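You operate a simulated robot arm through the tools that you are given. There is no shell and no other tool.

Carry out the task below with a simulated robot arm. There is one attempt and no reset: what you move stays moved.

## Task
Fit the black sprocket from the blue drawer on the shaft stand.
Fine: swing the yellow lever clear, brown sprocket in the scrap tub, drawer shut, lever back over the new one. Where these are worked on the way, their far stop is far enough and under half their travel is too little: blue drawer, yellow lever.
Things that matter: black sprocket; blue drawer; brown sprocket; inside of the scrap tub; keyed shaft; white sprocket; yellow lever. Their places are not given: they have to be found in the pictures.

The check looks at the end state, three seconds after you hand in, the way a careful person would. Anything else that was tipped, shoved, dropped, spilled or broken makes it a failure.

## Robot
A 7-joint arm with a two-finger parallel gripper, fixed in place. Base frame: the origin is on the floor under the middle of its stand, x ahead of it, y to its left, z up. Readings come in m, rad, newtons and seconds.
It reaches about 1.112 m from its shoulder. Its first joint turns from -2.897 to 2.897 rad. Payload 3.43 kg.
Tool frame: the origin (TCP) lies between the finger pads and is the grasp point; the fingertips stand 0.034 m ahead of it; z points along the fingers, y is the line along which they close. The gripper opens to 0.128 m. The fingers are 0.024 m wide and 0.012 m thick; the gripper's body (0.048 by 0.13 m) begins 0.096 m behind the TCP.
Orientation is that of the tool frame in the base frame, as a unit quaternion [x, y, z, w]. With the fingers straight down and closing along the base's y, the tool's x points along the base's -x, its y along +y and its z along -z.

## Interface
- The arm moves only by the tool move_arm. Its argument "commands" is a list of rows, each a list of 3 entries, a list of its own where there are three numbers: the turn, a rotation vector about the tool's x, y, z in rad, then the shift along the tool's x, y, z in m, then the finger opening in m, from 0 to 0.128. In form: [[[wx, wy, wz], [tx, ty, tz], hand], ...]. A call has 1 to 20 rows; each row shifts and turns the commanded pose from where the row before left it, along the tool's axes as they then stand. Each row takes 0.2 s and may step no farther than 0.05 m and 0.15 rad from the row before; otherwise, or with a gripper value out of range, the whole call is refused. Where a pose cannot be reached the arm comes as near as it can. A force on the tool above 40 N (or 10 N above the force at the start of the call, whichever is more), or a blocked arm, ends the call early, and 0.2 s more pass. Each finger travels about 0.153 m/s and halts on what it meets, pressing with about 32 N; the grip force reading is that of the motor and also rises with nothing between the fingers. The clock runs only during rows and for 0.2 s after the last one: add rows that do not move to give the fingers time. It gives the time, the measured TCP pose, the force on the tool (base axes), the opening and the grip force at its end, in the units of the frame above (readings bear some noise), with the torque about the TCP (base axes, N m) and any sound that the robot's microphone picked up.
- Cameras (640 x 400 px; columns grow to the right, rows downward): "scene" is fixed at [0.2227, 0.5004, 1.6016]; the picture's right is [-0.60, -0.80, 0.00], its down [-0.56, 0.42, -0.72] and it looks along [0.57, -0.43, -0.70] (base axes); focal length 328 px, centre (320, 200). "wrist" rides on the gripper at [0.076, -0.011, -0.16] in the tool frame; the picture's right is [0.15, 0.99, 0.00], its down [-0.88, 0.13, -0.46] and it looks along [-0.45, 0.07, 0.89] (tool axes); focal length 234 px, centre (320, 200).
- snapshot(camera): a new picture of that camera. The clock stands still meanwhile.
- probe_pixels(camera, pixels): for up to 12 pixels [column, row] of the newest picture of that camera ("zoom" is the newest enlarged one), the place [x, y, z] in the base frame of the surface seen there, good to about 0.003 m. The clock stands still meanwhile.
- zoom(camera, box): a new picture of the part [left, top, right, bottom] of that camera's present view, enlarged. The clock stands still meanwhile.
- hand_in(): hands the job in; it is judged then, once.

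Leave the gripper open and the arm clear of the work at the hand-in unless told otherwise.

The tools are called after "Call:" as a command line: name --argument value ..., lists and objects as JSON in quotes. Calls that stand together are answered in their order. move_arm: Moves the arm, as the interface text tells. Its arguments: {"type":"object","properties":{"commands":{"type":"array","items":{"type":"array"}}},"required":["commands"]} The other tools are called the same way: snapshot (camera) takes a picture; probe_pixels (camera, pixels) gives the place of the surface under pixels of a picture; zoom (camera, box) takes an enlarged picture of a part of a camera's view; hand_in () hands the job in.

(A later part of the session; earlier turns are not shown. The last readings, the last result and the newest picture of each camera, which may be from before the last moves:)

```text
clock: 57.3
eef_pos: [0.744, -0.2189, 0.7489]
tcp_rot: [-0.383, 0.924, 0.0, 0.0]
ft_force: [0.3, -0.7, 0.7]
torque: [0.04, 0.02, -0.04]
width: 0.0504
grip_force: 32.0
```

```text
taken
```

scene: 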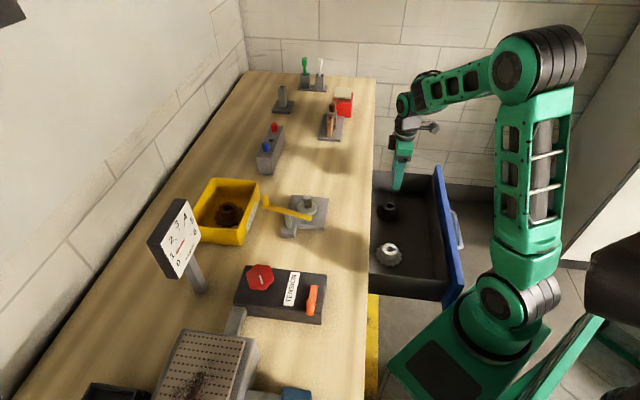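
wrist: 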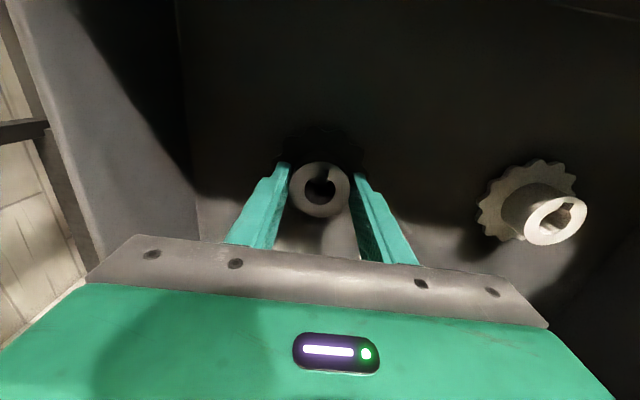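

The hub is gripped (0.0504 m wide, 32 N). I'll lift straight up slowly, 0.20 m.

Call:
move_arm --commands '[[[0, 0, 0], [0, 0, -0.01], 0.03], [[0, 0, 0], [0, 0, -0.02], 0.03], [[0, 0, 0], [0, 0, -0.03], 0.03], [[0, 0, 0], [0, 0, -0.035], 0.03], [[0, 0, 0], [0, 0, -0.035], 0.03], [[0, 0, 0], [0, 0, -0.035], 0.03], [[0, 0, 0], [0, 0, -0.035], 0.03], [[0, 0, 0], [0, 0, 0], 0.03]]'

Call:
snapshot --camera "wrist"

Call:
snapshot --camera "scene"

```text
clock: 59.1
eef_pos: [0.7448, -0.2187, 0.9493]
tcp_rot: [-0.383, 0.924, 0.0, 0.001]
ft_force: [-0.1, -0.1, -1.3]
torque: [-0.04, 0.0, 0.0]
width: 0.0502
grip_force: 32.4
```

```text
taken
```

wrist: 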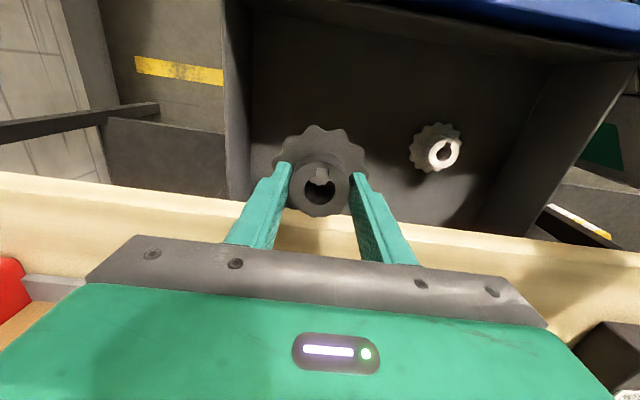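

```text
taken
```

scene: 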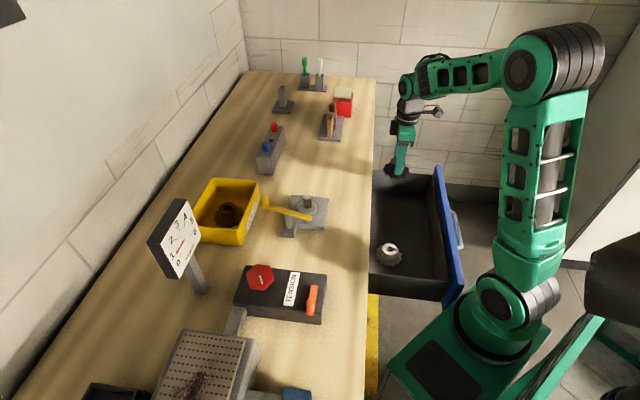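

The black sprocket hangs in the grip. I'll enlarge it in the wrist picture at (320,185) to measure the keyway angle and the hub centre relative to the hand.

Call:
zoom --camera "wrist" --box '[280, 145, 360, 225]'

Call:
probe_pixels --camera "zoom" --pixels '[[320, 320], [230, 200], [410, 200], [260, 140], [380, 140]]'

```text
5.00 times, centred on (320, 185) of wrist
```

zoom: 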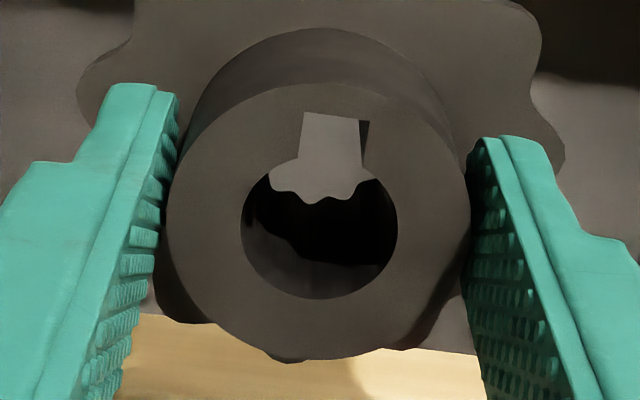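

```text
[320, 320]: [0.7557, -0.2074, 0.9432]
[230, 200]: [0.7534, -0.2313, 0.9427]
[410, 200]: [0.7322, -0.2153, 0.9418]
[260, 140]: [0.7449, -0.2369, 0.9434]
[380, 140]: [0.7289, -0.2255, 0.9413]
```

The keyway points at about -134°, matching the key (-135°) with the hand at φ=45°. I'll probe symmetric ring points to find the hub centre relative to the hand position (0.7448,-0.2187).

Call:
probe_pixels --camera "zoom" --pixels '[[204, 221], [433, 221], [238, 148], [399, 295], [399, 148], [238, 295], [210, 190], [427, 253], [427, 190], [210, 253], [270, 120], [367, 323]]'

Call:
probe_pixels --camera "zoom" --pixels '[[190, 221], [447, 221], [228, 138], [409, 305], [409, 138], [228, 305], [198, 190], [439, 253], [439, 190], [198, 253], [260, 112], [377, 331]]'

Call:
move_arm --commands '[[[0, 0, 0], [0, 0, 0], 0.03]]'

```text
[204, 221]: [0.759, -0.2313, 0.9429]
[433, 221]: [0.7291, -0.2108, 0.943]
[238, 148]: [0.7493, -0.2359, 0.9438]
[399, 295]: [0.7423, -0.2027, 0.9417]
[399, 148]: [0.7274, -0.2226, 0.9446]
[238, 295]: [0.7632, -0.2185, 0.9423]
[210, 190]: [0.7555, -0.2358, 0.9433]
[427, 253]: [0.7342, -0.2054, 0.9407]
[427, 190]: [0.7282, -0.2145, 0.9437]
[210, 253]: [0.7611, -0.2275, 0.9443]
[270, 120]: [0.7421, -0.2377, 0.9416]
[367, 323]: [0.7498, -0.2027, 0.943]
```

```text
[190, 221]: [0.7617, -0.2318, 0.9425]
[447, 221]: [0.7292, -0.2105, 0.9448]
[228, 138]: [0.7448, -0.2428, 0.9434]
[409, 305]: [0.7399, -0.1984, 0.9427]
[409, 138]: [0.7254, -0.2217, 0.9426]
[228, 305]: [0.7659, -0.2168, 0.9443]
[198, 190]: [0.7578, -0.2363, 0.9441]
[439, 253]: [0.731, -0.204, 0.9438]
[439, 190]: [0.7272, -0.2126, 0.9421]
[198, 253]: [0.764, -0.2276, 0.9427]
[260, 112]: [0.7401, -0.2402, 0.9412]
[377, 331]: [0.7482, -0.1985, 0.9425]
```

```text
clock: 59.5
eef_pos: [0.7452, -0.2179, 0.9507]
tcp_rot: [-0.383, 0.924, 0.0, 0.001]
ft_force: [0.2, 0.4, -1.2]
torque: [0.01, 0.0, 0.03]
width: 0.0502
grip_force: 32.2
```

The hub centre is within about 2 mm of the hand's reading, and the bore has several mm of play on the shaft. I'll raise to z 1.08 and carry it to a viewing place just past the shaft, (0.844,0.177), to locate the shaft with the same camera.

Call:
move_arm --commands '[[[0, 0, 0], [0, 0, -0.045], 0.03], [[0, 0, 0], [0, 0, -0.045], 0.03], [[0, 0, 0], [0, 0, -0.04], 0.03], [[0, 0, 0], [-0.0388, 0.0232, 0], 0.03], [[0, 0, 0], [-0.0388, 0.0232, 0], 0.03], [[0, 0, 0], [-0.0388, 0.0232, 0], 0.03], [[0, 0, 0], [-0.0388, 0.0232, 0], 0.03], [[0, 0, 0], [-0.0388, 0.0232, 0], 0.03], [[0, 0, 0], [-0.0388, 0.0232, 0], 0.03], [[0, 0, 0], [-0.0388, 0.0232, 0], 0.03], [[0, 0, 0], [-0.0388, 0.0232, 0], 0.03], [[0, 0, 0], [-0.0388, 0.0232, 0], 0.03], [[0, 0, 0], [0, 0, 0], 0.03], [[0, 0, 0], [0, 0, 0], 0.03]]'

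Call:
snapshot --camera "wrist"

Call:
snapshot --camera "scene"

```text
clock: 62.5
eef_pos: [0.8448, 0.1746, 1.0778]
tcp_rot: [-0.382, 0.924, 0.0, 0.0]
ft_force: [-0.8, 0.4, -1.5]
torque: [-0.01, -0.01, -0.02]
width: 0.0501
grip_force: 32.4
```

```text
taken
```

wrist: 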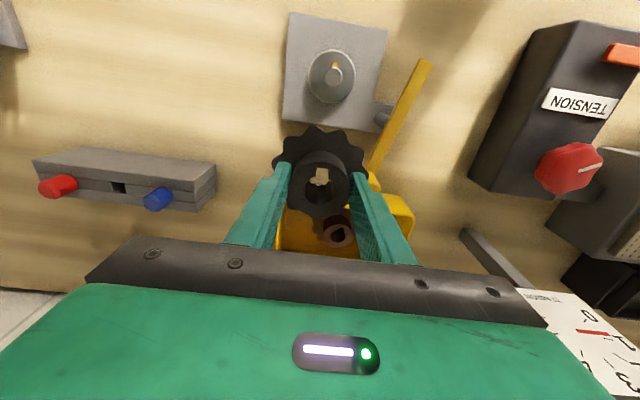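

```text
taken
```

scene: 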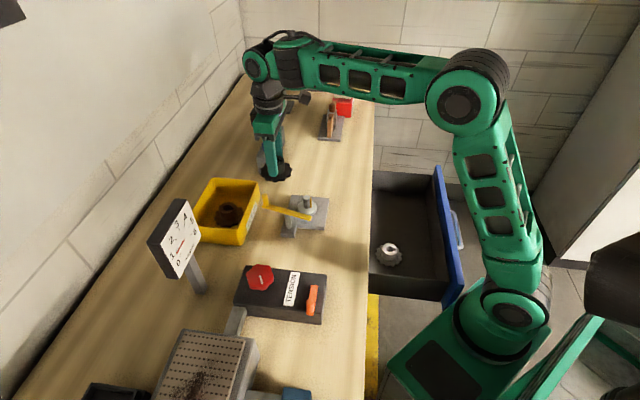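

The shaft shows at (334,76) in the wrist picture with the key up. I'll enlarge it and probe the shaft top and key.

Call:
zoom --camera "wrist" --box '[304, 44, 364, 108]'

Call:
probe_pixels --camera "zoom" --pixels '[[320, 200], [340, 200], [300, 200], [320, 220], [320, 180]]'

```text
6.25 times, centred on (334, 76) of wrist
```

zoom: 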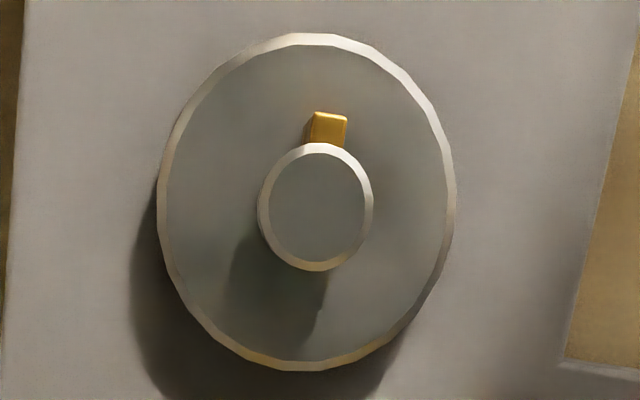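

```text
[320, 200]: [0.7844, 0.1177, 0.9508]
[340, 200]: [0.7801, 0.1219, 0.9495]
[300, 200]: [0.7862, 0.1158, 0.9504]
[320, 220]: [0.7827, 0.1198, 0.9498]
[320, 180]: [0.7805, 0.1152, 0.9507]
```

The shaft top's disc is centred at (316,207) in the zoom, key at (328,128). I'll probe symmetric points on the shaft top and several on the key.

Call:
probe_pixels --camera "zoom" --pixels '[[276, 207], [356, 207], [316, 162], [316, 252], [288, 175], [344, 239], [344, 175], [288, 239], [278, 190], [354, 224], [354, 190], [278, 224]]'

Call:
probe_pixels --camera "zoom" --pixels '[[328, 118], [328, 128], [328, 138], [320, 122], [338, 122], [320, 134], [338, 134], [300, 168], [332, 246], [332, 168], [300, 246], [316, 207]]'

Call:
probe_pixels --camera "zoom" --pixels '[[180, 207], [436, 207], [310, 60], [310, 345], [220, 95], [395, 310], [395, 95], [215, 310], [185, 160], [430, 255], [430, 160], [185, 255]]'

Call:
move_arm --commands '[[[0, 0, 0], [0, 0, 0], 0.03]]'

```text
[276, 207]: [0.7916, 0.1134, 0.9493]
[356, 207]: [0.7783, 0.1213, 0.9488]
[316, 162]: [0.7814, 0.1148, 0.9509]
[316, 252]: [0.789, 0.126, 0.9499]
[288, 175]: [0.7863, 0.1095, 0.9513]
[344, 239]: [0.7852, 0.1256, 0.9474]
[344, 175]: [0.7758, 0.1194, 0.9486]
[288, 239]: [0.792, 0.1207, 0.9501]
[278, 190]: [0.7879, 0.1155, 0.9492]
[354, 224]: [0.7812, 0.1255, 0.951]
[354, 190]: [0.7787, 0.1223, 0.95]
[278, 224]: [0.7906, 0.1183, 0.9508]
```

```text
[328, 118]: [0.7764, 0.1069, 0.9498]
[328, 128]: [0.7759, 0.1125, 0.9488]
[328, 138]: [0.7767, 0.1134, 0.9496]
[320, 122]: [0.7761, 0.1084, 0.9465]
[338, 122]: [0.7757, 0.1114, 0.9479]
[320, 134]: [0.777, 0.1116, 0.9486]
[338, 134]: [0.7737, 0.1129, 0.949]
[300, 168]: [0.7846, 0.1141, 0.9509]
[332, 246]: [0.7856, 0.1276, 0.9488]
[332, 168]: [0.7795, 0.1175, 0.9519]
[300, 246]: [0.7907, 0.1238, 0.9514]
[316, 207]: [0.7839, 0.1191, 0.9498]
```

```text
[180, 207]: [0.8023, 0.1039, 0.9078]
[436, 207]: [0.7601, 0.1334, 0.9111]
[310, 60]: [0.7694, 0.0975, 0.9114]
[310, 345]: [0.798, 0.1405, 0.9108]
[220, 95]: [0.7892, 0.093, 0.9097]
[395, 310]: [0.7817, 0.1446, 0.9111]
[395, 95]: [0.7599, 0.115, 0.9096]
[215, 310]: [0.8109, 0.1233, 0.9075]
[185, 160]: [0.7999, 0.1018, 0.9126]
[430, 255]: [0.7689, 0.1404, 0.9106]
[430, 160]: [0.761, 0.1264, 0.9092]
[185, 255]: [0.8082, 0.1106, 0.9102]
```

```text
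clock: 62.9
eef_pos: [0.8438, 0.1754, 1.0781]
tcp_rot: [-0.383, 0.924, 0.001, 0.001]
ft_force: [0.2, 0.2, -1.1]
torque: [0.03, 0.01, -0.02]
width: 0.0499
grip_force: 32.5
```

The shaft centre measures (0.785,0.1195), key at -135°, shoulder top z 0.910. The hand should go to about (0.7855,0.121) for the hub to be over the shaft. I'll move there at the same height and check the reading.

Call:
move_arm --commands '[[[0, 0, 0], [0.0399, 0.0017, 0], 0.03], [[0, 0, 0], [0.0399, 0.0018, 0], 0.03], [[0, 0, 0], [0, 0, 0], 0.03], [[0, 0, 0], [0, 0, 0], 0.03]]'

Call:
move_arm --commands '[[[0, 0, 0], [0, 0, 0], 0.03]]'

Call:
zoom --camera "scene" --box '[256, 130, 356, 230]'

Call:
zoom --camera "wrist" --box '[280, 145, 360, 225]'

```text
clock: 63.9
eef_pos: [0.7858, 0.1236, 1.0789]
tcp_rot: [-0.383, 0.924, 0.0, 0.001]
ft_force: [0.4, 0.2, -1.4]
torque: [0.01, -0.01, 0.02]
width: 0.0503
grip_force: 32.2
```

```text
clock: 64.3
eef_pos: [0.7863, 0.1226, 1.0802]
tcp_rot: [-0.383, 0.924, 0.001, 0.001]
ft_force: [0.7, 0.3, -0.7]
torque: [0.0, 0.01, -0.03]
width: 0.0499
grip_force: 31.9
```

```text
4.00 times, centred on (306, 180) of scene
```

zoom: 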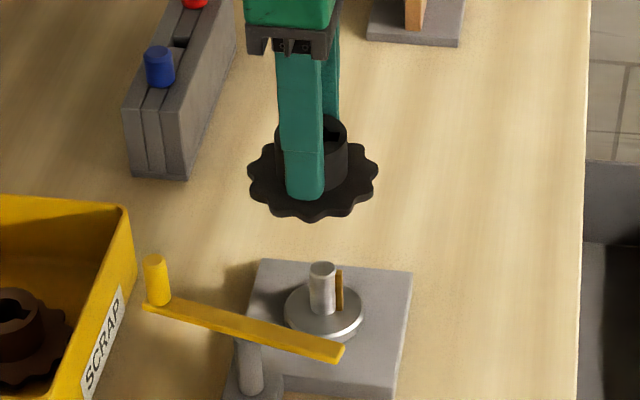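

```text
5.00 times, centred on (320, 185) of wrist
```

zoom: 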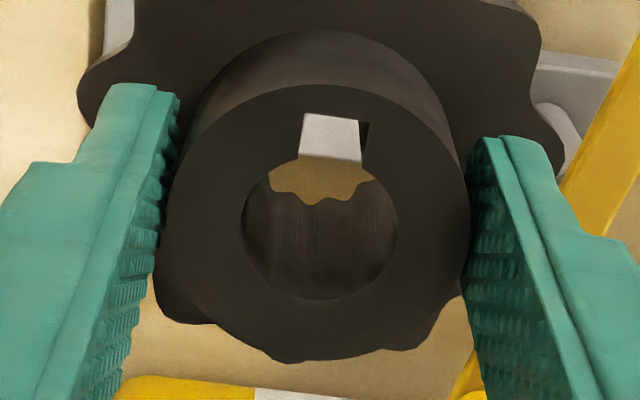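

The hand reads (0.786,0.123); I'll shift 2 mm and lower to z≈1.006, with the sprocket's underside just above the shaft top, then look.

Call:
move_arm --commands '[[[0, 0, 0], [0.0018, -0.0011, 0.03], 0.03], [[0, 0, 0], [0, 0, 0.03], 0.03], [[0, 0, 0], [0, 0, 0.0135], 0.03], [[0, 0, 0], [0, 0, 0], 0.03], [[0, 0, 0], [0, 0, 0], 0.03]]'

Call:
move_arm --commands '[[[0, 0, 0], [0, 0, 0], 0.03]]'

Call:
zoom --camera "scene" --box '[272, 160, 352, 230]'

Call:
zoom --camera "wrist" --box '[280, 145, 360, 225]'

```text
clock: 65.5
eef_pos: [0.784, 0.1199, 1.0056]
tcp_rot: [-0.383, 0.924, 0.0, 0.001]
ft_force: [0.7, -0.8, -1.2]
torque: [0.03, 0.0, 0.0]
width: 0.0501
grip_force: 31.9
```

```text
clock: 65.9
eef_pos: [0.7835, 0.1194, 1.0067]
tcp_rot: [-0.383, 0.924, 0.0, 0.001]
ft_force: [0.2, 0.0, -2.3]
torque: [-0.02, -0.03, -0.02]
width: 0.0499
grip_force: 32.0
```

```text
5.71 times, centred on (312, 195) of scene
```

zoom: 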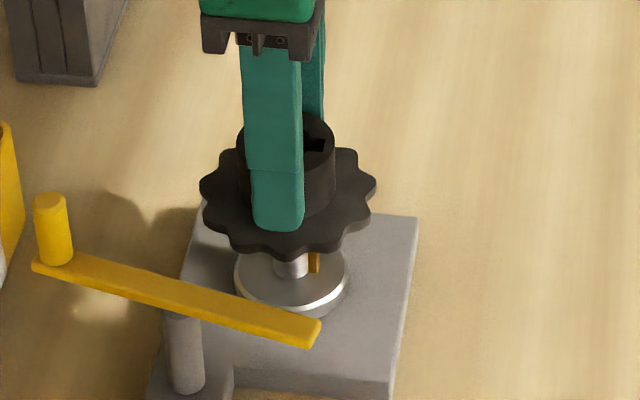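

```text
5.00 times, centred on (320, 185) of wrist
```

zoom: 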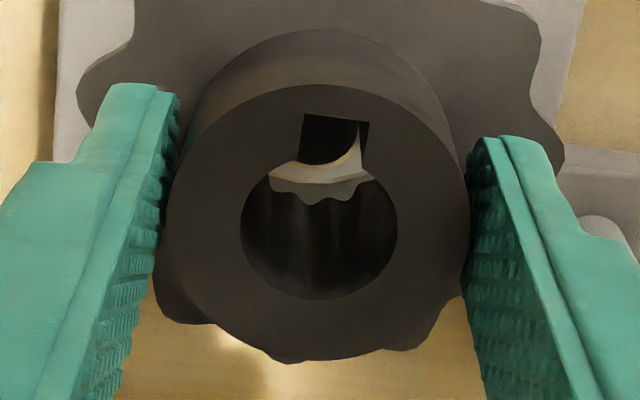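

Reading is (0.784,0.120,1.006), 2 mm short of the target toward +e2; I'll correct and lower 1.5 cm slowly so the shaft should enter the bore, watching force.

Call:
move_arm --commands '[[[0, 0, 0], [-0.0018, -0.0003, 0], 0.03], [[0, 0, 0], [0, 0, 0.004], 0.03], [[0, 0, 0], [0, 0, 0.004], 0.03], [[0, 0, 0], [0, 0, 0.004], 0.03], [[0, 0, 0], [0, 0, 0.003], 0.03], [[0, 0, 0], [0, 0, 0], 0.03]]'

Call:
zoom --camera "wrist" --box '[280, 145, 360, 225]'

Call:
zoom --camera "scene" --box '[272, 160, 352, 230]'

```text
clock: 67.3
eef_pos: [0.7854, 0.1216, 0.9921]
tcp_rot: [-0.383, 0.924, 0.0, 0.001]
ft_force: [0.3, 0.4, -1.2]
torque: [-0.02, 0.0, 0.01]
width: 0.0503
grip_force: 32.1
```

```text
5.00 times, centred on (320, 185) of wrist
```

zoom: 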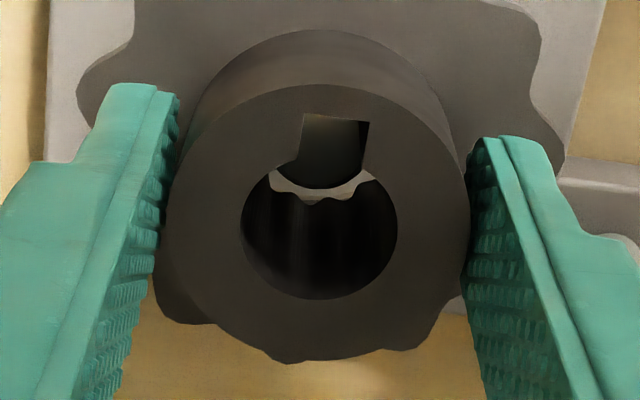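

```text
5.71 times, centred on (312, 195) of scene
```

zoom: 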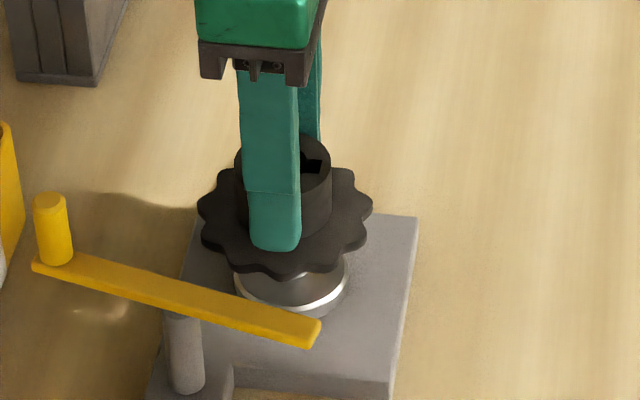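

No contact force with the underside 6 mm below the shaft top, so the shaft and key have entered. I'll keep lowering in 5 mm steps to about z 0.962.

Call:
move_arm --commands '[[[0, 0, 0], [0, 0, 0.005], 0.03], [[0, 0, 0], [0, 0, 0.005], 0.03], [[0, 0, 0], [0, 0, 0.005], 0.03], [[0, 0, 0], [0, 0, 0.005], 0.03], [[0, 0, 0], [0, 0, 0.005], 0.03], [[0, 0, 0], [0, 0, 0.005], 0.03], [[0, 0, 0], [0, 0, 0], 0.03]]'

Call:
zoom --camera "wrist" --box '[280, 145, 360, 225]'

Call:
zoom --camera "scene" --box '[272, 160, 352, 230]'

```text
clock: 68.9
eef_pos: [0.787, 0.1216, 0.9614]
tcp_rot: [-0.383, 0.924, 0.0, 0.001]
ft_force: [0.8, 0.2, -1.8]
torque: [-0.01, -0.01, 0.0]
width: 0.0503
grip_force: 32.0
```

```text
5.00 times, centred on (320, 185) of wrist
```

zoom: 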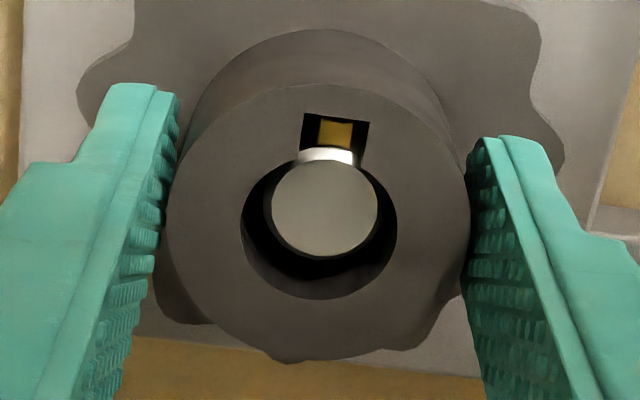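

```text
5.71 times, centred on (312, 195) of scene
```

zoom: 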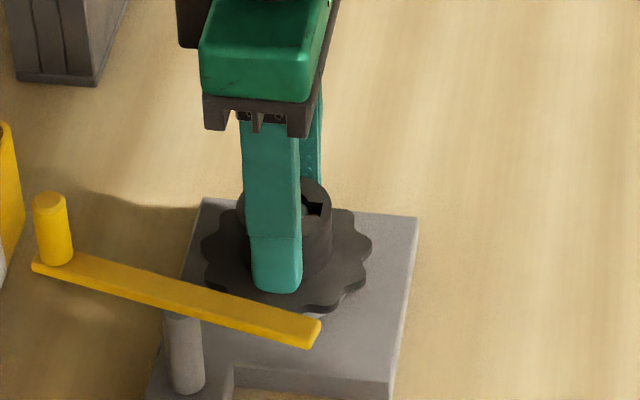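

The shaft and its key sit inside the bore and slot. I'll shift 1.5 mm toward the front to centre, lower the last 3 mm until it touches the shoulder, and read the force.

Call:
move_arm --commands '[[[0, 0, 0], [0.0015, 0, 0], 0.03], [[0, 0, 0], [0, 0, 0.002], 0.03], [[0, 0, 0], [0, 0, 0.002], 0.03], [[0, 0, 0], [0, 0, 0], 0.03]]'

Call:
zoom --camera "wrist" --box '[280, 145, 360, 225]'

```text
clock: 69.9
eef_pos: [0.7852, 0.1196, 0.9592]
tcp_rot: [-0.382, 0.924, -0.001, 0.002]
ft_force: [-2.1, -2.1, 14.3]
torque: [-0.08, 0.4, 0.03]
width: 0.0498
grip_force: 32.2
```

```text
5.00 times, centred on (320, 185) of wrist
```

zoom: 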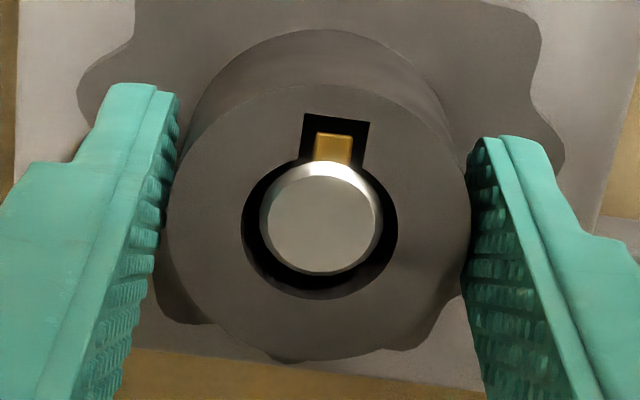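

It touches the shoulder (14 N upward), with shaft and key neatly inside. I'll release by opening to 0.075 and rise straight up.

Call:
move_arm --commands '[[[0, 0, 0], [0, 0, -0.001], 0.03], [[0, 0, 0], [0, 0, 0], 0.055], [[0, 0, 0], [0, 0, 0], 0.065], [[0, 0, 0], [0, 0, 0], 0.075], [[0, 0, 0], [0, 0, 0], 0.075], [[0, 0, 0], [0, 0, -0.02], 0.075], [[0, 0, 0], [0, 0, -0.03], 0.075], [[0, 0, 0], [0, 0, -0.04], 0.075], [[0, 0, 0], [0, 0, -0.04], 0.075], [[0, 0, 0], [0, 0, 0], 0.075]]'

Call:
snapshot --camera "wrist"

Call:
zoom --camera "scene" --box '[262, 170, 352, 240]'

```text
clock: 72.1
eef_pos: [0.7839, 0.1191, 1.0882]
tcp_rot: [-0.383, 0.924, 0.0, 0.001]
ft_force: [0.1, -0.1, 0.0]
torque: [-0.05, 0.02, 0.0]
width: 0.0748
grip_force: 0.2
```

```text
taken
```

wrist: 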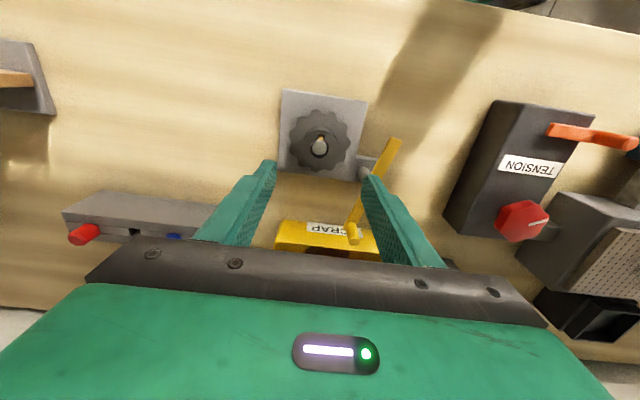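

```text
5.71 times, centred on (307, 205) of scene
```

zoom: 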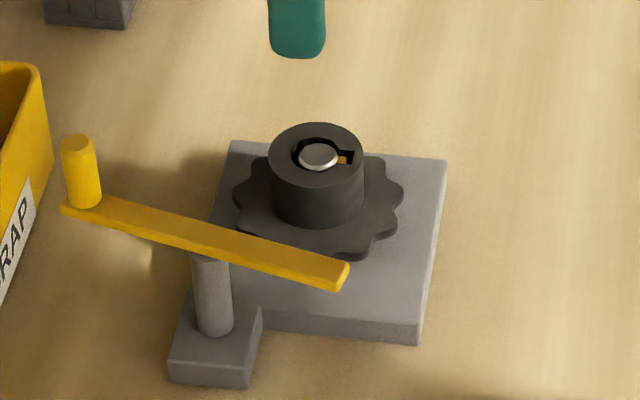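

The sprocket is down on the shaft. I'll zoom the wrist view at (320,145) and probe hub-top and disc heights to verify it sits flat below the lever's level.

Call:
zoom --camera "wrist" --box '[280, 100, 360, 180]'

Call:
probe_pixels --camera "zoom" --pixels '[[320, 220], [260, 230], [380, 230], [320, 290], [200, 200], [440, 220], [320, 80], [230, 120], [410, 110]]'

Call:
probe_pixels --camera "scene" --pixels '[[300, 196], [318, 200], [309, 194], [310, 201], [296, 205], [320, 215]]'

```text
5.00 times, centred on (320, 140) of wrist
```

zoom: 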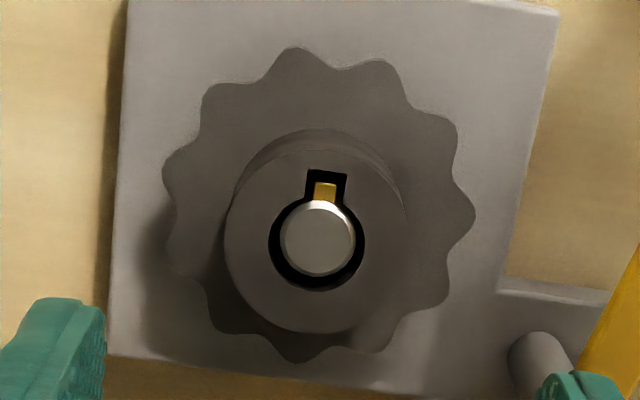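

```text
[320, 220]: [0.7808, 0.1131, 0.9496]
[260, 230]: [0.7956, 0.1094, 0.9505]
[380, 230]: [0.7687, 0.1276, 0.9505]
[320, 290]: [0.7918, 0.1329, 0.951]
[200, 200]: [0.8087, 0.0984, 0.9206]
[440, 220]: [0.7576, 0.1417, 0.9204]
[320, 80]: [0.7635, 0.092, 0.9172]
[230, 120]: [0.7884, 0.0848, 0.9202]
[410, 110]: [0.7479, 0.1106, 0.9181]
```

```text
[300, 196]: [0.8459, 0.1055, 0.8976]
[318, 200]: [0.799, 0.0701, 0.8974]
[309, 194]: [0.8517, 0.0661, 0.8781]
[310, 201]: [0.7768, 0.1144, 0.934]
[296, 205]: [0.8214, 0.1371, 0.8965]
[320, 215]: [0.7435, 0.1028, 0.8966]
```

It sits flat: hub top z 0.9505, disc top 0.919, key in the slot. Next, the drawer: I'll probe where the open drawer's handle is now, around (458,228) in the scene picture.

Call:
zoom --camera "scene" --box '[400, 150, 500, 320]'

Call:
snapshot --camera "scene"

Call:
probe_pixels --camera "scene" --pixels '[[460, 225], [462, 240], [458, 215], [454, 211], [461, 248], [445, 200], [455, 270], [437, 170], [461, 288], [440, 180], [450, 245], [459, 220]]'

```text
2.35 times, centred on (450, 235) of scene
```

zoom: 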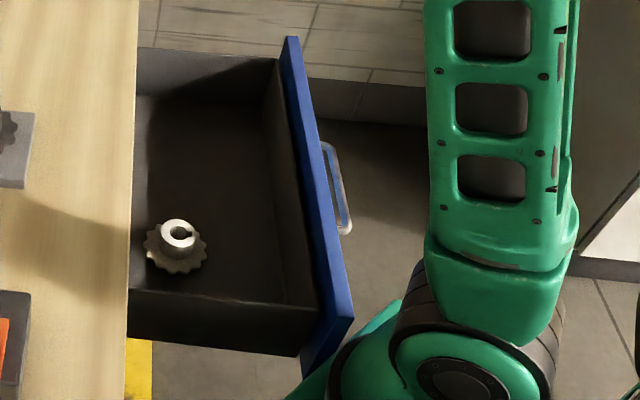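

```text
taken
```

scene: 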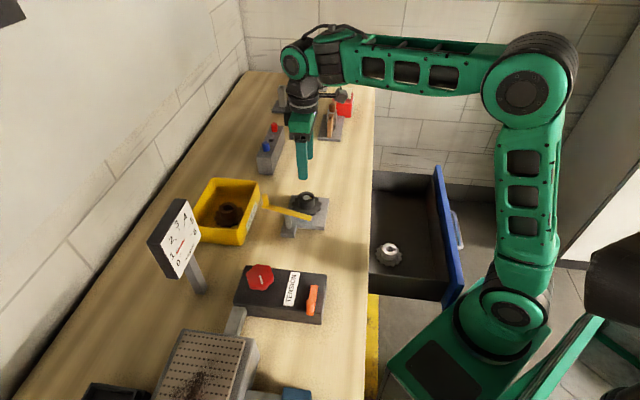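

```text
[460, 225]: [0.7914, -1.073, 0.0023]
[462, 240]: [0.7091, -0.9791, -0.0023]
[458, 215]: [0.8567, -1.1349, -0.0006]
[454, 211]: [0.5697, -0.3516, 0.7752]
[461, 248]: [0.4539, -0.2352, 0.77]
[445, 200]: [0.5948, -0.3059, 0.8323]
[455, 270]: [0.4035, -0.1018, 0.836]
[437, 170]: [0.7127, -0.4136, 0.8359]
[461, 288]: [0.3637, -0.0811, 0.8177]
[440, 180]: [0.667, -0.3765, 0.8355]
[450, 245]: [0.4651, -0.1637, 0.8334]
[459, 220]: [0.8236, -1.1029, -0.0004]
```

The handle's bar middle is now at about (0.506,-0.299,0.771); the drawer is open 0.27 m. I'll carry the closed hand, still upright, at z≈1.09 to 6 cm in front of it, (0.464,-0.341).

Call:
move_arm --commands '[[[0, 0, 0], [0.046, -0.0082, 0], 0.06], [[0, 0, 0], [0.046, -0.0082, 0], 0.04], [[0, 0, 0], [0.046, -0.0082, 0], 0.02], [[0, 0, 0], [0.046, -0.0082, 0], 0.0], [[0, 0, 0], [0.046, -0.0082, 0], 0.0], [[0, 0, 0], [0.046, -0.0082, 0], 0.0], [[0, 0, 0], [0.046, -0.0082, 0], 0.0], [[0, 0, 0], [0.046, -0.0082, 0], 0.0], [[0, 0, 0], [0.046, -0.0082, 0], 0.0], [[0, 0, 0], [0.046, -0.0082, 0], 0.0], [[0, 0, 0], [0.046, -0.0082, 0], 0.0], [[0, 0, 0], [0.046, -0.0082, 0], 0.0], [[0, 0, 0], [0, 0, 0], 0.0], [[0, 0, 0], [0, 0, 0], 0.0]]'

Call:
snapshot --camera "scene"

Call:
snapshot --camera "wrist"

```text
clock: 75.1
eef_pos: [0.4642, -0.3418, 1.0882]
tcp_rot: [-0.383, 0.924, 0.0, 0.0]
ft_force: [-0.9, -0.2, 0.3]
torque: [0.0, -0.01, -0.04]
width: 0.0
grip_force: 32.3
```

```text
taken
```

scene: 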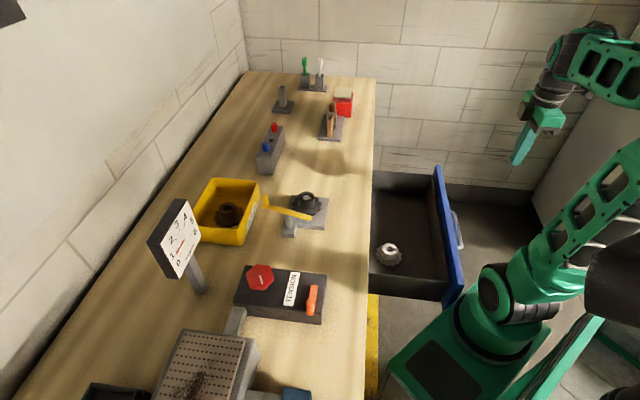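

```text
taken
```

wrist: 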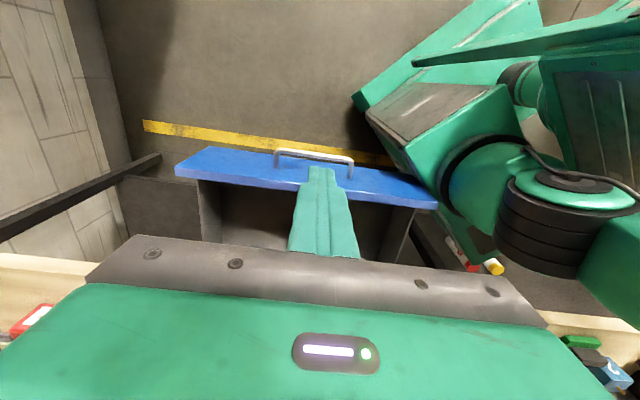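

At (0.464,-0.342,1.088). I'll lower to z≈0.88 first and check the gap to the handle.

Call:
move_arm --commands '[[[0, 0, 0], [0, 0, 0.045], 0.0], [[0, 0, 0], [0, 0, 0.045], 0.0], [[0, 0, 0], [0, 0, 0.045], 0.0], [[0, 0, 0], [0, 0, 0.045], 0.0], [[0, 0, 0], [0, 0, 0.028], 0.0], [[0, 0, 0], [0, 0, 0], 0.0], [[0, 0, 0], [0, 0, 0], 0.0]]'

Call:
snapshot --camera "wrist"

Call:
snapshot --camera "scene"

```text
clock: 76.7
eef_pos: [0.4657, -0.3382, 0.8795]
tcp_rot: [-0.382, 0.924, 0.001, 0.001]
ft_force: [-0.1, -0.3, -0.1]
torque: [-0.01, 0.0, -0.02]
width: 0.0
grip_force: 31.4
```

```text
taken
```

wrist: 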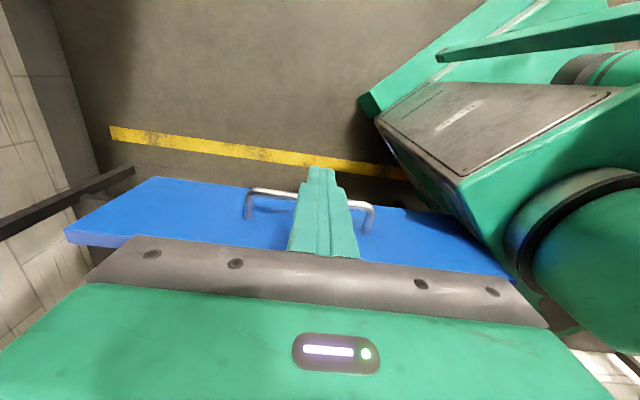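

```text
taken
```

scene: 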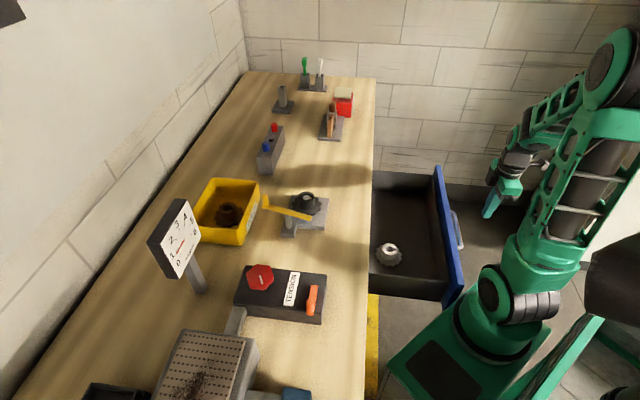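

The closed fingers are in front of the handle with clear space. I lower another 0.10 m to z≈0.78 so they cross the bar's height.

Call:
move_arm --commands '[[[0, 0, 0], [0, 0, 0.035], 0.0], [[0, 0, 0], [0, 0, 0.035], 0.0], [[0, 0, 0], [0, 0, 0.03], 0.0], [[0, 0, 0], [0, 0, 0], 0.0], [[0, 0, 0], [0, 0, 0], 0.0]]'

Call:
snapshot --camera "wrist"

Call:
zoom --camera "scene" --box '[400, 120, 560, 300]'

```text
clock: 77.9
eef_pos: [0.4637, -0.3392, 0.7801]
tcp_rot: [-0.383, 0.924, 0.001, 0.001]
ft_force: [0.7, -0.2, 0.4]
torque: [0.01, -0.02, 0.0]
width: 0.0001
grip_force: 32.1
```

```text
taken
```

wrist: 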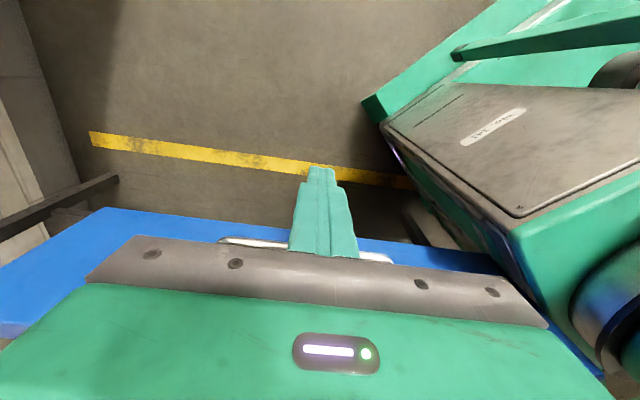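

```text
2.22 times, centred on (480, 210) of scene
```

zoom: 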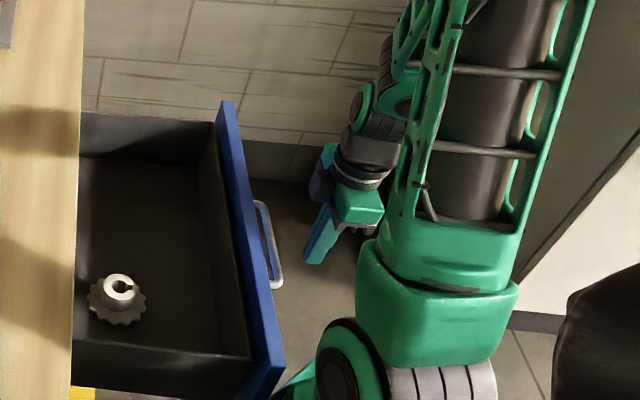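

The fingers stand in front of the bar, palm above the panel top. I'll push toward the bench along tool -x: first 3 cm to near contact, then 1.5 cm steps.

Call:
move_arm --commands '[[[0, 0, 0], [-0.02, 0, 0], 0.0], [[0, 0, 0], [-0.015, 0, 0], 0.0], [[0, 0, 0], [-0.01, 0, 0], 0.0], [[0, 0, 0], [-0.01, 0, 0], 0.0], [[0, 0, 0], [-0.012, 0, 0], 0.0], [[0, 0, 0], [-0.015, 0, 0], 0.0], [[0, 0, 0], [-0.015, 0, 0], 0.0], [[0, 0, 0], [-0.015, 0, 0], 0.0], [[0, 0, 0], [-0.015, 0, 0], 0.0], [[0, 0, 0], [-0.015, 0, 0], 0.0], [[0, 0, 0], [0, 0, 0], 0.0]]'

Call:
snapshot --camera "wrist"

Call:
snapshot --camera "scene"

```text
clock: 80.3
eef_pos: [0.5652, -0.2397, 0.7794]
tcp_rot: [-0.383, 0.924, 0.0, 0.001]
ft_force: [0.1, -0.8, 0.1]
torque: [-0.02, -0.02, 0.0]
width: 0.0002
grip_force: 32.1
```

```text
taken
```

wrist: 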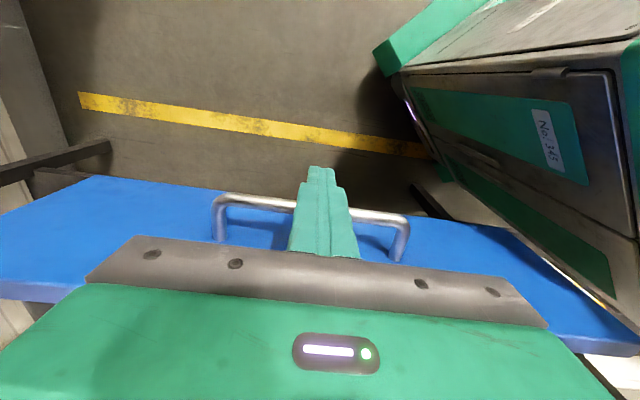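

```text
taken
```

scene: 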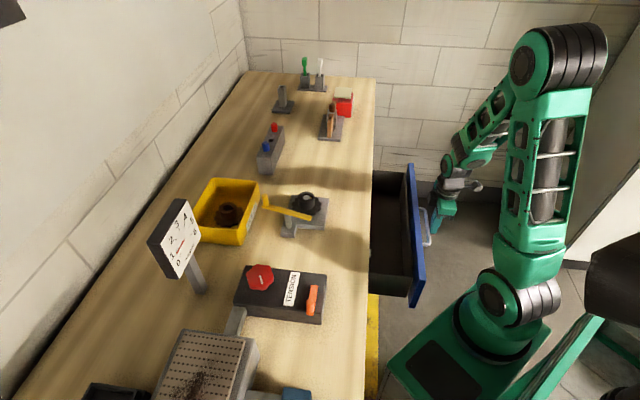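

The drawer moves in smoothly with almost no force. About 17 cm remain; I'll push 14 cm more in 1.4 cm steps.

Call:
move_arm --commands '[[[0, 0, 0], [-0.012, 0, 0], 0.0], [[0, 0, 0], [-0.014, 0, 0], 0.0], [[0, 0, 0], [-0.014, 0, 0], 0.0], [[0, 0, 0], [-0.014, 0, 0], 0.0], [[0, 0, 0], [-0.014, 0, 0], 0.0], [[0, 0, 0], [-0.014, 0, 0], 0.0], [[0, 0, 0], [-0.014, 0, 0], 0.0], [[0, 0, 0], [-0.014, 0, 0], 0.0], [[0, 0, 0], [-0.014, 0, 0], 0.0], [[0, 0, 0], [-0.012, 0, 0], 0.0], [[0, 0, 0], [0, 0, 0], 0.0]]'

Call:
snapshot --camera "scene"

Call:
snapshot --camera "wrist"

```text
clock: 82.7
eef_pos: [0.6596, -0.1411, 0.7783]
tcp_rot: [-0.383, 0.924, 0.001, 0.001]
ft_force: [-0.3, 0.1, -0.1]
torque: [0.0, -0.05, 0.01]
width: 0.0002
grip_force: 31.8
```

```text
taken
```

scene: 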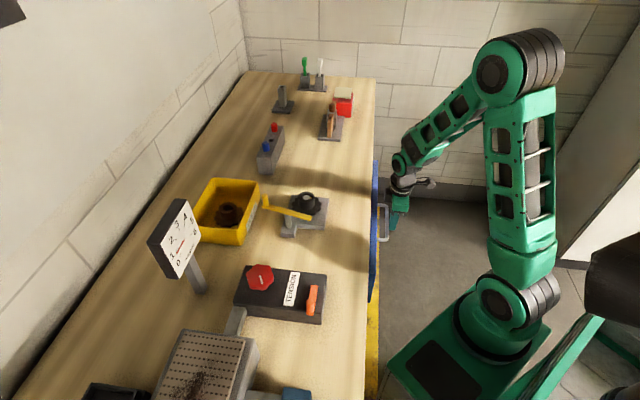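

```text
taken
```

wrist: 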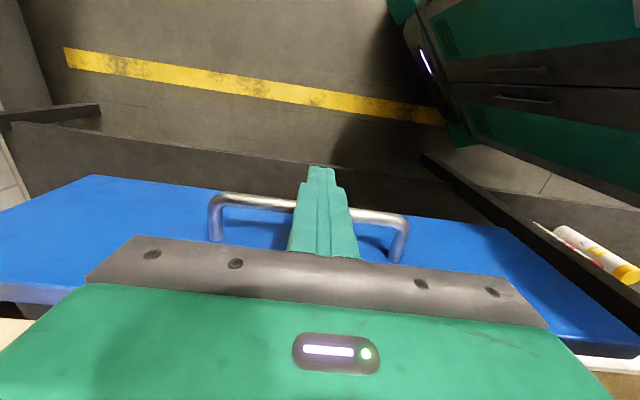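

About 3.4 cm remain. I'll push in 5 mm steps until the closed stop shows as force.

Call:
move_arm --commands '[[[0, 0, 0], [-0.006, 0, 0], 0.0], [[0, 0, 0], [-0.006, 0, 0], 0.0], [[0, 0, 0], [-0.006, 0, 0], 0.0], [[0, 0, 0], [-0.005, 0, 0], 0.0], [[0, 0, 0], [-0.004, 0, 0], 0.0], [[0, 0, 0], [-0.003, 0, 0], 0.0], [[0, 0, 0], [-0.003, 0, 0], 0.0], [[0, 0, 0], [0, 0, 0], 0.0]]'

Call:
zoom --camera "scene" --box '[340, 150, 440, 320]'

```text
clock: 84.5
eef_pos: [0.6838, -0.1185, 0.7801]
tcp_rot: [-0.383, 0.924, 0.0, 0.001]
ft_force: [-0.4, -0.3, -0.3]
torque: [-0.05, 0.0, 0.02]
width: 0.0
grip_force: 31.9
```

```text
2.35 times, centred on (390, 235) of scene
```

zoom: 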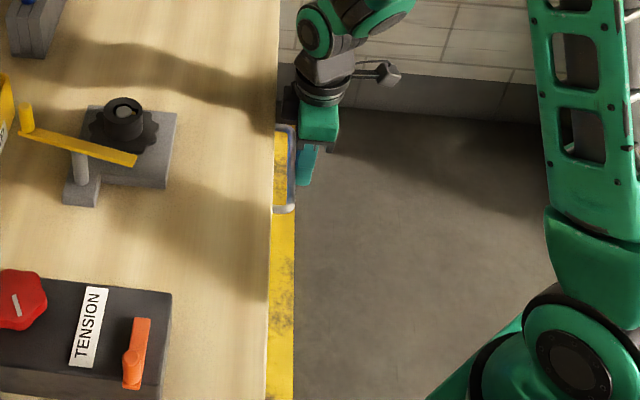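

The drawer front is back under the bench edge, still no force; I'll push in 2 mm steps to feel the closed stop.

Call:
move_arm --commands '[[[0, 0, 0], [-0.002, 0, 0], 0.0], [[0, 0, 0], [-0.002, 0, 0], 0.0], [[0, 0, 0], [-0.002, 0, 0], 0.0], [[0, 0, 0], [0, 0, 0], 0.0]]'

Call:
zoom --camera "scene" --box '[350, 180, 410, 240]'

```text
clock: 85.5
eef_pos: [0.6859, -0.1179, 0.7791]
tcp_rot: [-0.381, 0.925, 0.0, -0.002]
ft_force: [-27.9, -16.9, 8.8]
torque: [0.09, 0.37, 0.03]
width: 0.0
grip_force: 31.8
```

```text
6.67 times, centred on (380, 210) of scene
```

zoom: 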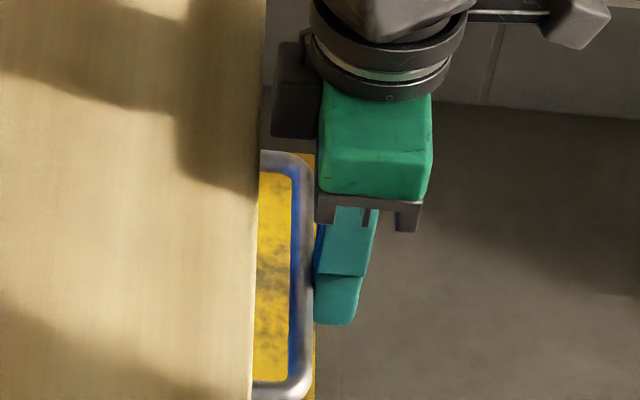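

The closed stop is felt (33 N) exactly where the handle was at first. I'll back off 6 cm and raise the hand to z≈1.10.

Call:
move_arm --commands '[[[0, 0, 0], [0.01, 0, 0], 0.0], [[0, 0, 0], [0.025, 0, 0], 0.0], [[0, 0, 0], [0.025, 0, 0], 0.0], [[0, 0, 0], [0, 0, -0.045], 0.0], [[0, 0, 0], [0, 0, -0.045], 0.0], [[0, 0, 0], [0, 0, -0.045], 0.0], [[0, 0, 0], [0, 0, -0.045], 0.02], [[0, 0, 0], [0, 0, -0.045], 0.04], [[0, 0, 0], [0, 0, -0.045], 0.06], [[0, 0, 0], [0, 0, -0.045], 0.06], [[0, 0, 0], [0, 0, 0], 0.06]]'

Call:
snapshot --camera "scene"

Call:
probe_pixels --camera "scene" --pixels '[[376, 225], [376, 215], [376, 206], [376, 232], [375, 236]]'

```text
clock: 87.9
eef_pos: [0.647, -0.156, 1.0945]
tcp_rot: [-0.382, 0.924, 0.0, 0.001]
ft_force: [0.9, -0.7, 0.5]
torque: [0.01, 0.01, 0.0]
width: 0.0598
grip_force: 0.0
```

```text
taken
```

scene: 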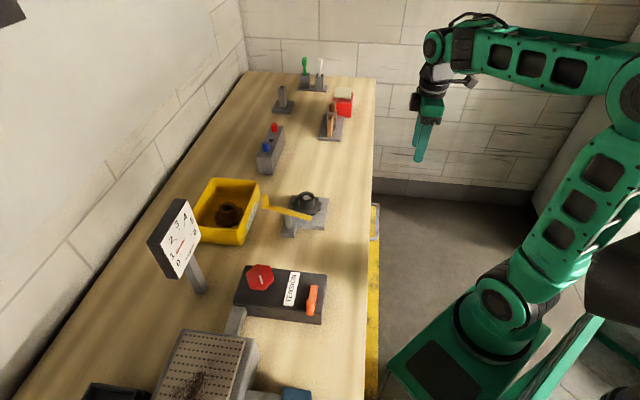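

```text
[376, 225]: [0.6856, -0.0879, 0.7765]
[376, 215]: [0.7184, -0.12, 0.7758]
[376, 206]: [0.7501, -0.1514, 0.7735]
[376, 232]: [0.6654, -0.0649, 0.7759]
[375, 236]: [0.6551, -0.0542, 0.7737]
```

The handle reads within 2–3 mm of its starting place. I'll compare with the same zoom as at the start.

Call:
zoom --camera "scene" --box '[340, 180, 420, 260]'

Call:
probe_pixels --camera "zoom" --pixels '[[309, 140], [309, 170], [309, 210], [309, 250], [309, 280], [295, 297], [295, 120], [312, 210], [305, 180], [305, 240]]'

```text
5.00 times, centred on (380, 220) of scene
```

zoom: 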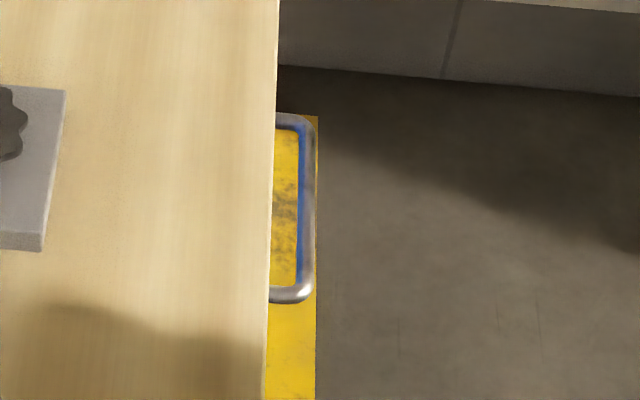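

```text
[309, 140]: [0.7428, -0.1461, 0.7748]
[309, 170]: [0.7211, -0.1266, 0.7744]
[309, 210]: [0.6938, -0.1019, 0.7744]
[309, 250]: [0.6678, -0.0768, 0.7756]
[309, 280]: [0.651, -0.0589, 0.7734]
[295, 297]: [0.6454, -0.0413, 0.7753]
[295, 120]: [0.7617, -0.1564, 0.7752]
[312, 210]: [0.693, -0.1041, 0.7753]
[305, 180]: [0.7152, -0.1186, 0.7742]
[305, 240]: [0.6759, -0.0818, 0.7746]
```

The picture matches the start: the drawer is shut. Now the lever: I'll turn the hand by -197° (to φ≈-152°, the way it faced when it left the knob) in two calls.

Call:
move_arm --commands '[[[0, 0, 0.1495], [0, 0, 0], 0.06], [[0, 0, 0.1495], [0, 0, 0], 0.06], [[0, 0, 0.1495], [0, 0, 0], 0.06], [[0, 0, 0.1495], [0, 0, 0], 0.06], [[0, 0, 0.1495], [0, 0, 0], 0.06], [[0, 0, 0.1495], [0, 0, 0], 0.06], [[0, 0, 0.1495], [0, 0, 0], 0.06], [[0, 0, 0.1495], [0, 0, 0], 0.06], [[0, 0, 0.1495], [0, 0, 0], 0.06], [[0, 0, 0.1495], [0, 0, 0], 0.06], [[0, 0, 0.1495], [0, 0, 0], 0.06], [[0, 0, 0.1495], [0, 0, 0], 0.06], [[0, 0, 0.1495], [0, 0, 0], 0.06], [[0, 0, 0.1495], [0, 0, 0], 0.06], [[0, 0, 0.1495], [0, 0, 0], 0.06], [[0, 0, 0.1495], [0, 0, 0], 0.06], [[0, 0, 0.1495], [0, 0, 0], 0.06], [[0, 0, 0.1495], [0, 0, 0], 0.06], [[0, 0, 0.1495], [0, 0, 0], 0.06], [[0, 0, 0.1495], [0, 0, 0], 0.06]]'

Call:
move_arm --commands '[[[0, 0, 0.1495], [0, 0, 0], 0.06], [[0, 0, 0.1495], [0, 0, 0], 0.06], [[0, 0, 0.1495], [0, 0, 0], 0.06], [[0, 0, 0], [0, 0, 0], 0.06]]'

Call:
snapshot --camera "wrist"

```text
clock: 92.1
eef_pos: [0.6461, -0.1584, 1.095]
tcp_rot: [0.893, 0.45, 0.0, 0.0]
ft_force: [0.7, 0.2, -0.1]
torque: [0.0, 0.02, 0.02]
width: 0.0603
grip_force: 0.0
```

```text
clock: 93.1
eef_pos: [0.646, -0.1576, 1.094]
tcp_rot: [0.971, 0.24, 0.002, 0.0]
ft_force: [-0.3, 0.1, 0.1]
torque: [-0.03, -0.03, 0.01]
width: 0.0599
grip_force: 0.0
```

```text
taken
```

wrist: 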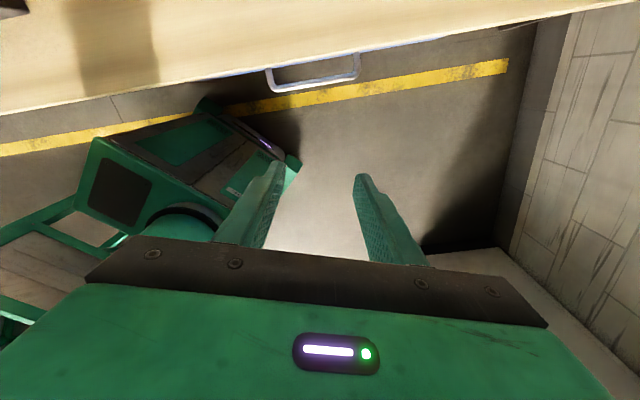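

The hand faces 28° now. I'll translate at z≈1.09 to above the knob at (0.8175,0.2356).

Call:
move_arm --commands '[[[0, 0, 0], [0.0335, -0.0268, 0], 0.06], [[0, 0, 0], [0.0335, -0.0268, 0], 0.06], [[0, 0, 0], [0.0335, -0.0268, 0], 0.06], [[0, 0, 0], [0.0335, -0.0268, 0], 0.06], [[0, 0, 0], [0.0335, -0.0268, 0], 0.06], [[0, 0, 0], [0.0335, -0.0268, 0], 0.06], [[0, 0, 0], [0.0335, -0.0268, 0], 0.06], [[0, 0, 0], [0.0335, -0.0268, 0], 0.06], [[0, 0, 0], [0.0335, -0.0268, 0], 0.06], [[0, 0, 0], [0.0335, -0.0268, 0], 0.06], [[0, 0, 0], [0, 0, 0], 0.06], [[0, 0, 0], [0, 0, 0], 0.06]]'

Call:
snapshot --camera "wrist"

Call:
zoom --camera "scene" --box '[220, 130, 380, 255]'

```text
clock: 95.7
eef_pos: [0.8153, 0.2382, 1.0979]
tcp_rot: [0.97, 0.241, 0.0, 0.0]
ft_force: [-0.4, 0.0, -0.1]
torque: [0.03, -0.04, 0.0]
width: 0.06
grip_force: 0.1
```

```text
taken
```

wrist: 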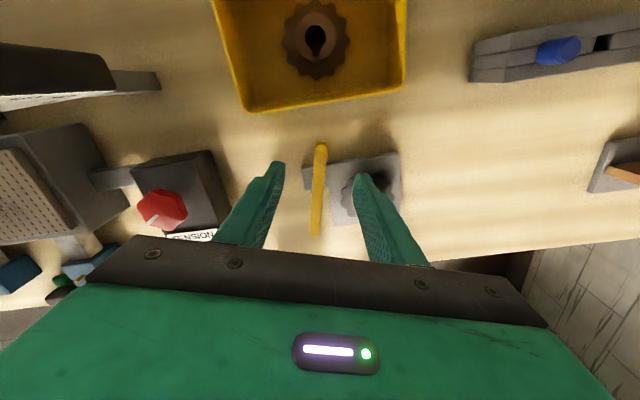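

```text
3.20 times, centred on (300, 192) of scene
```

zoom: 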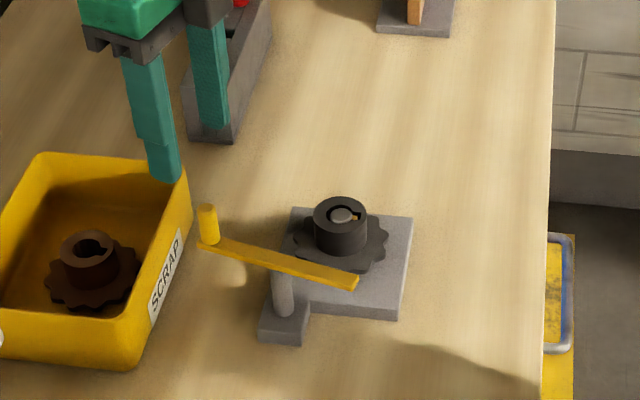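

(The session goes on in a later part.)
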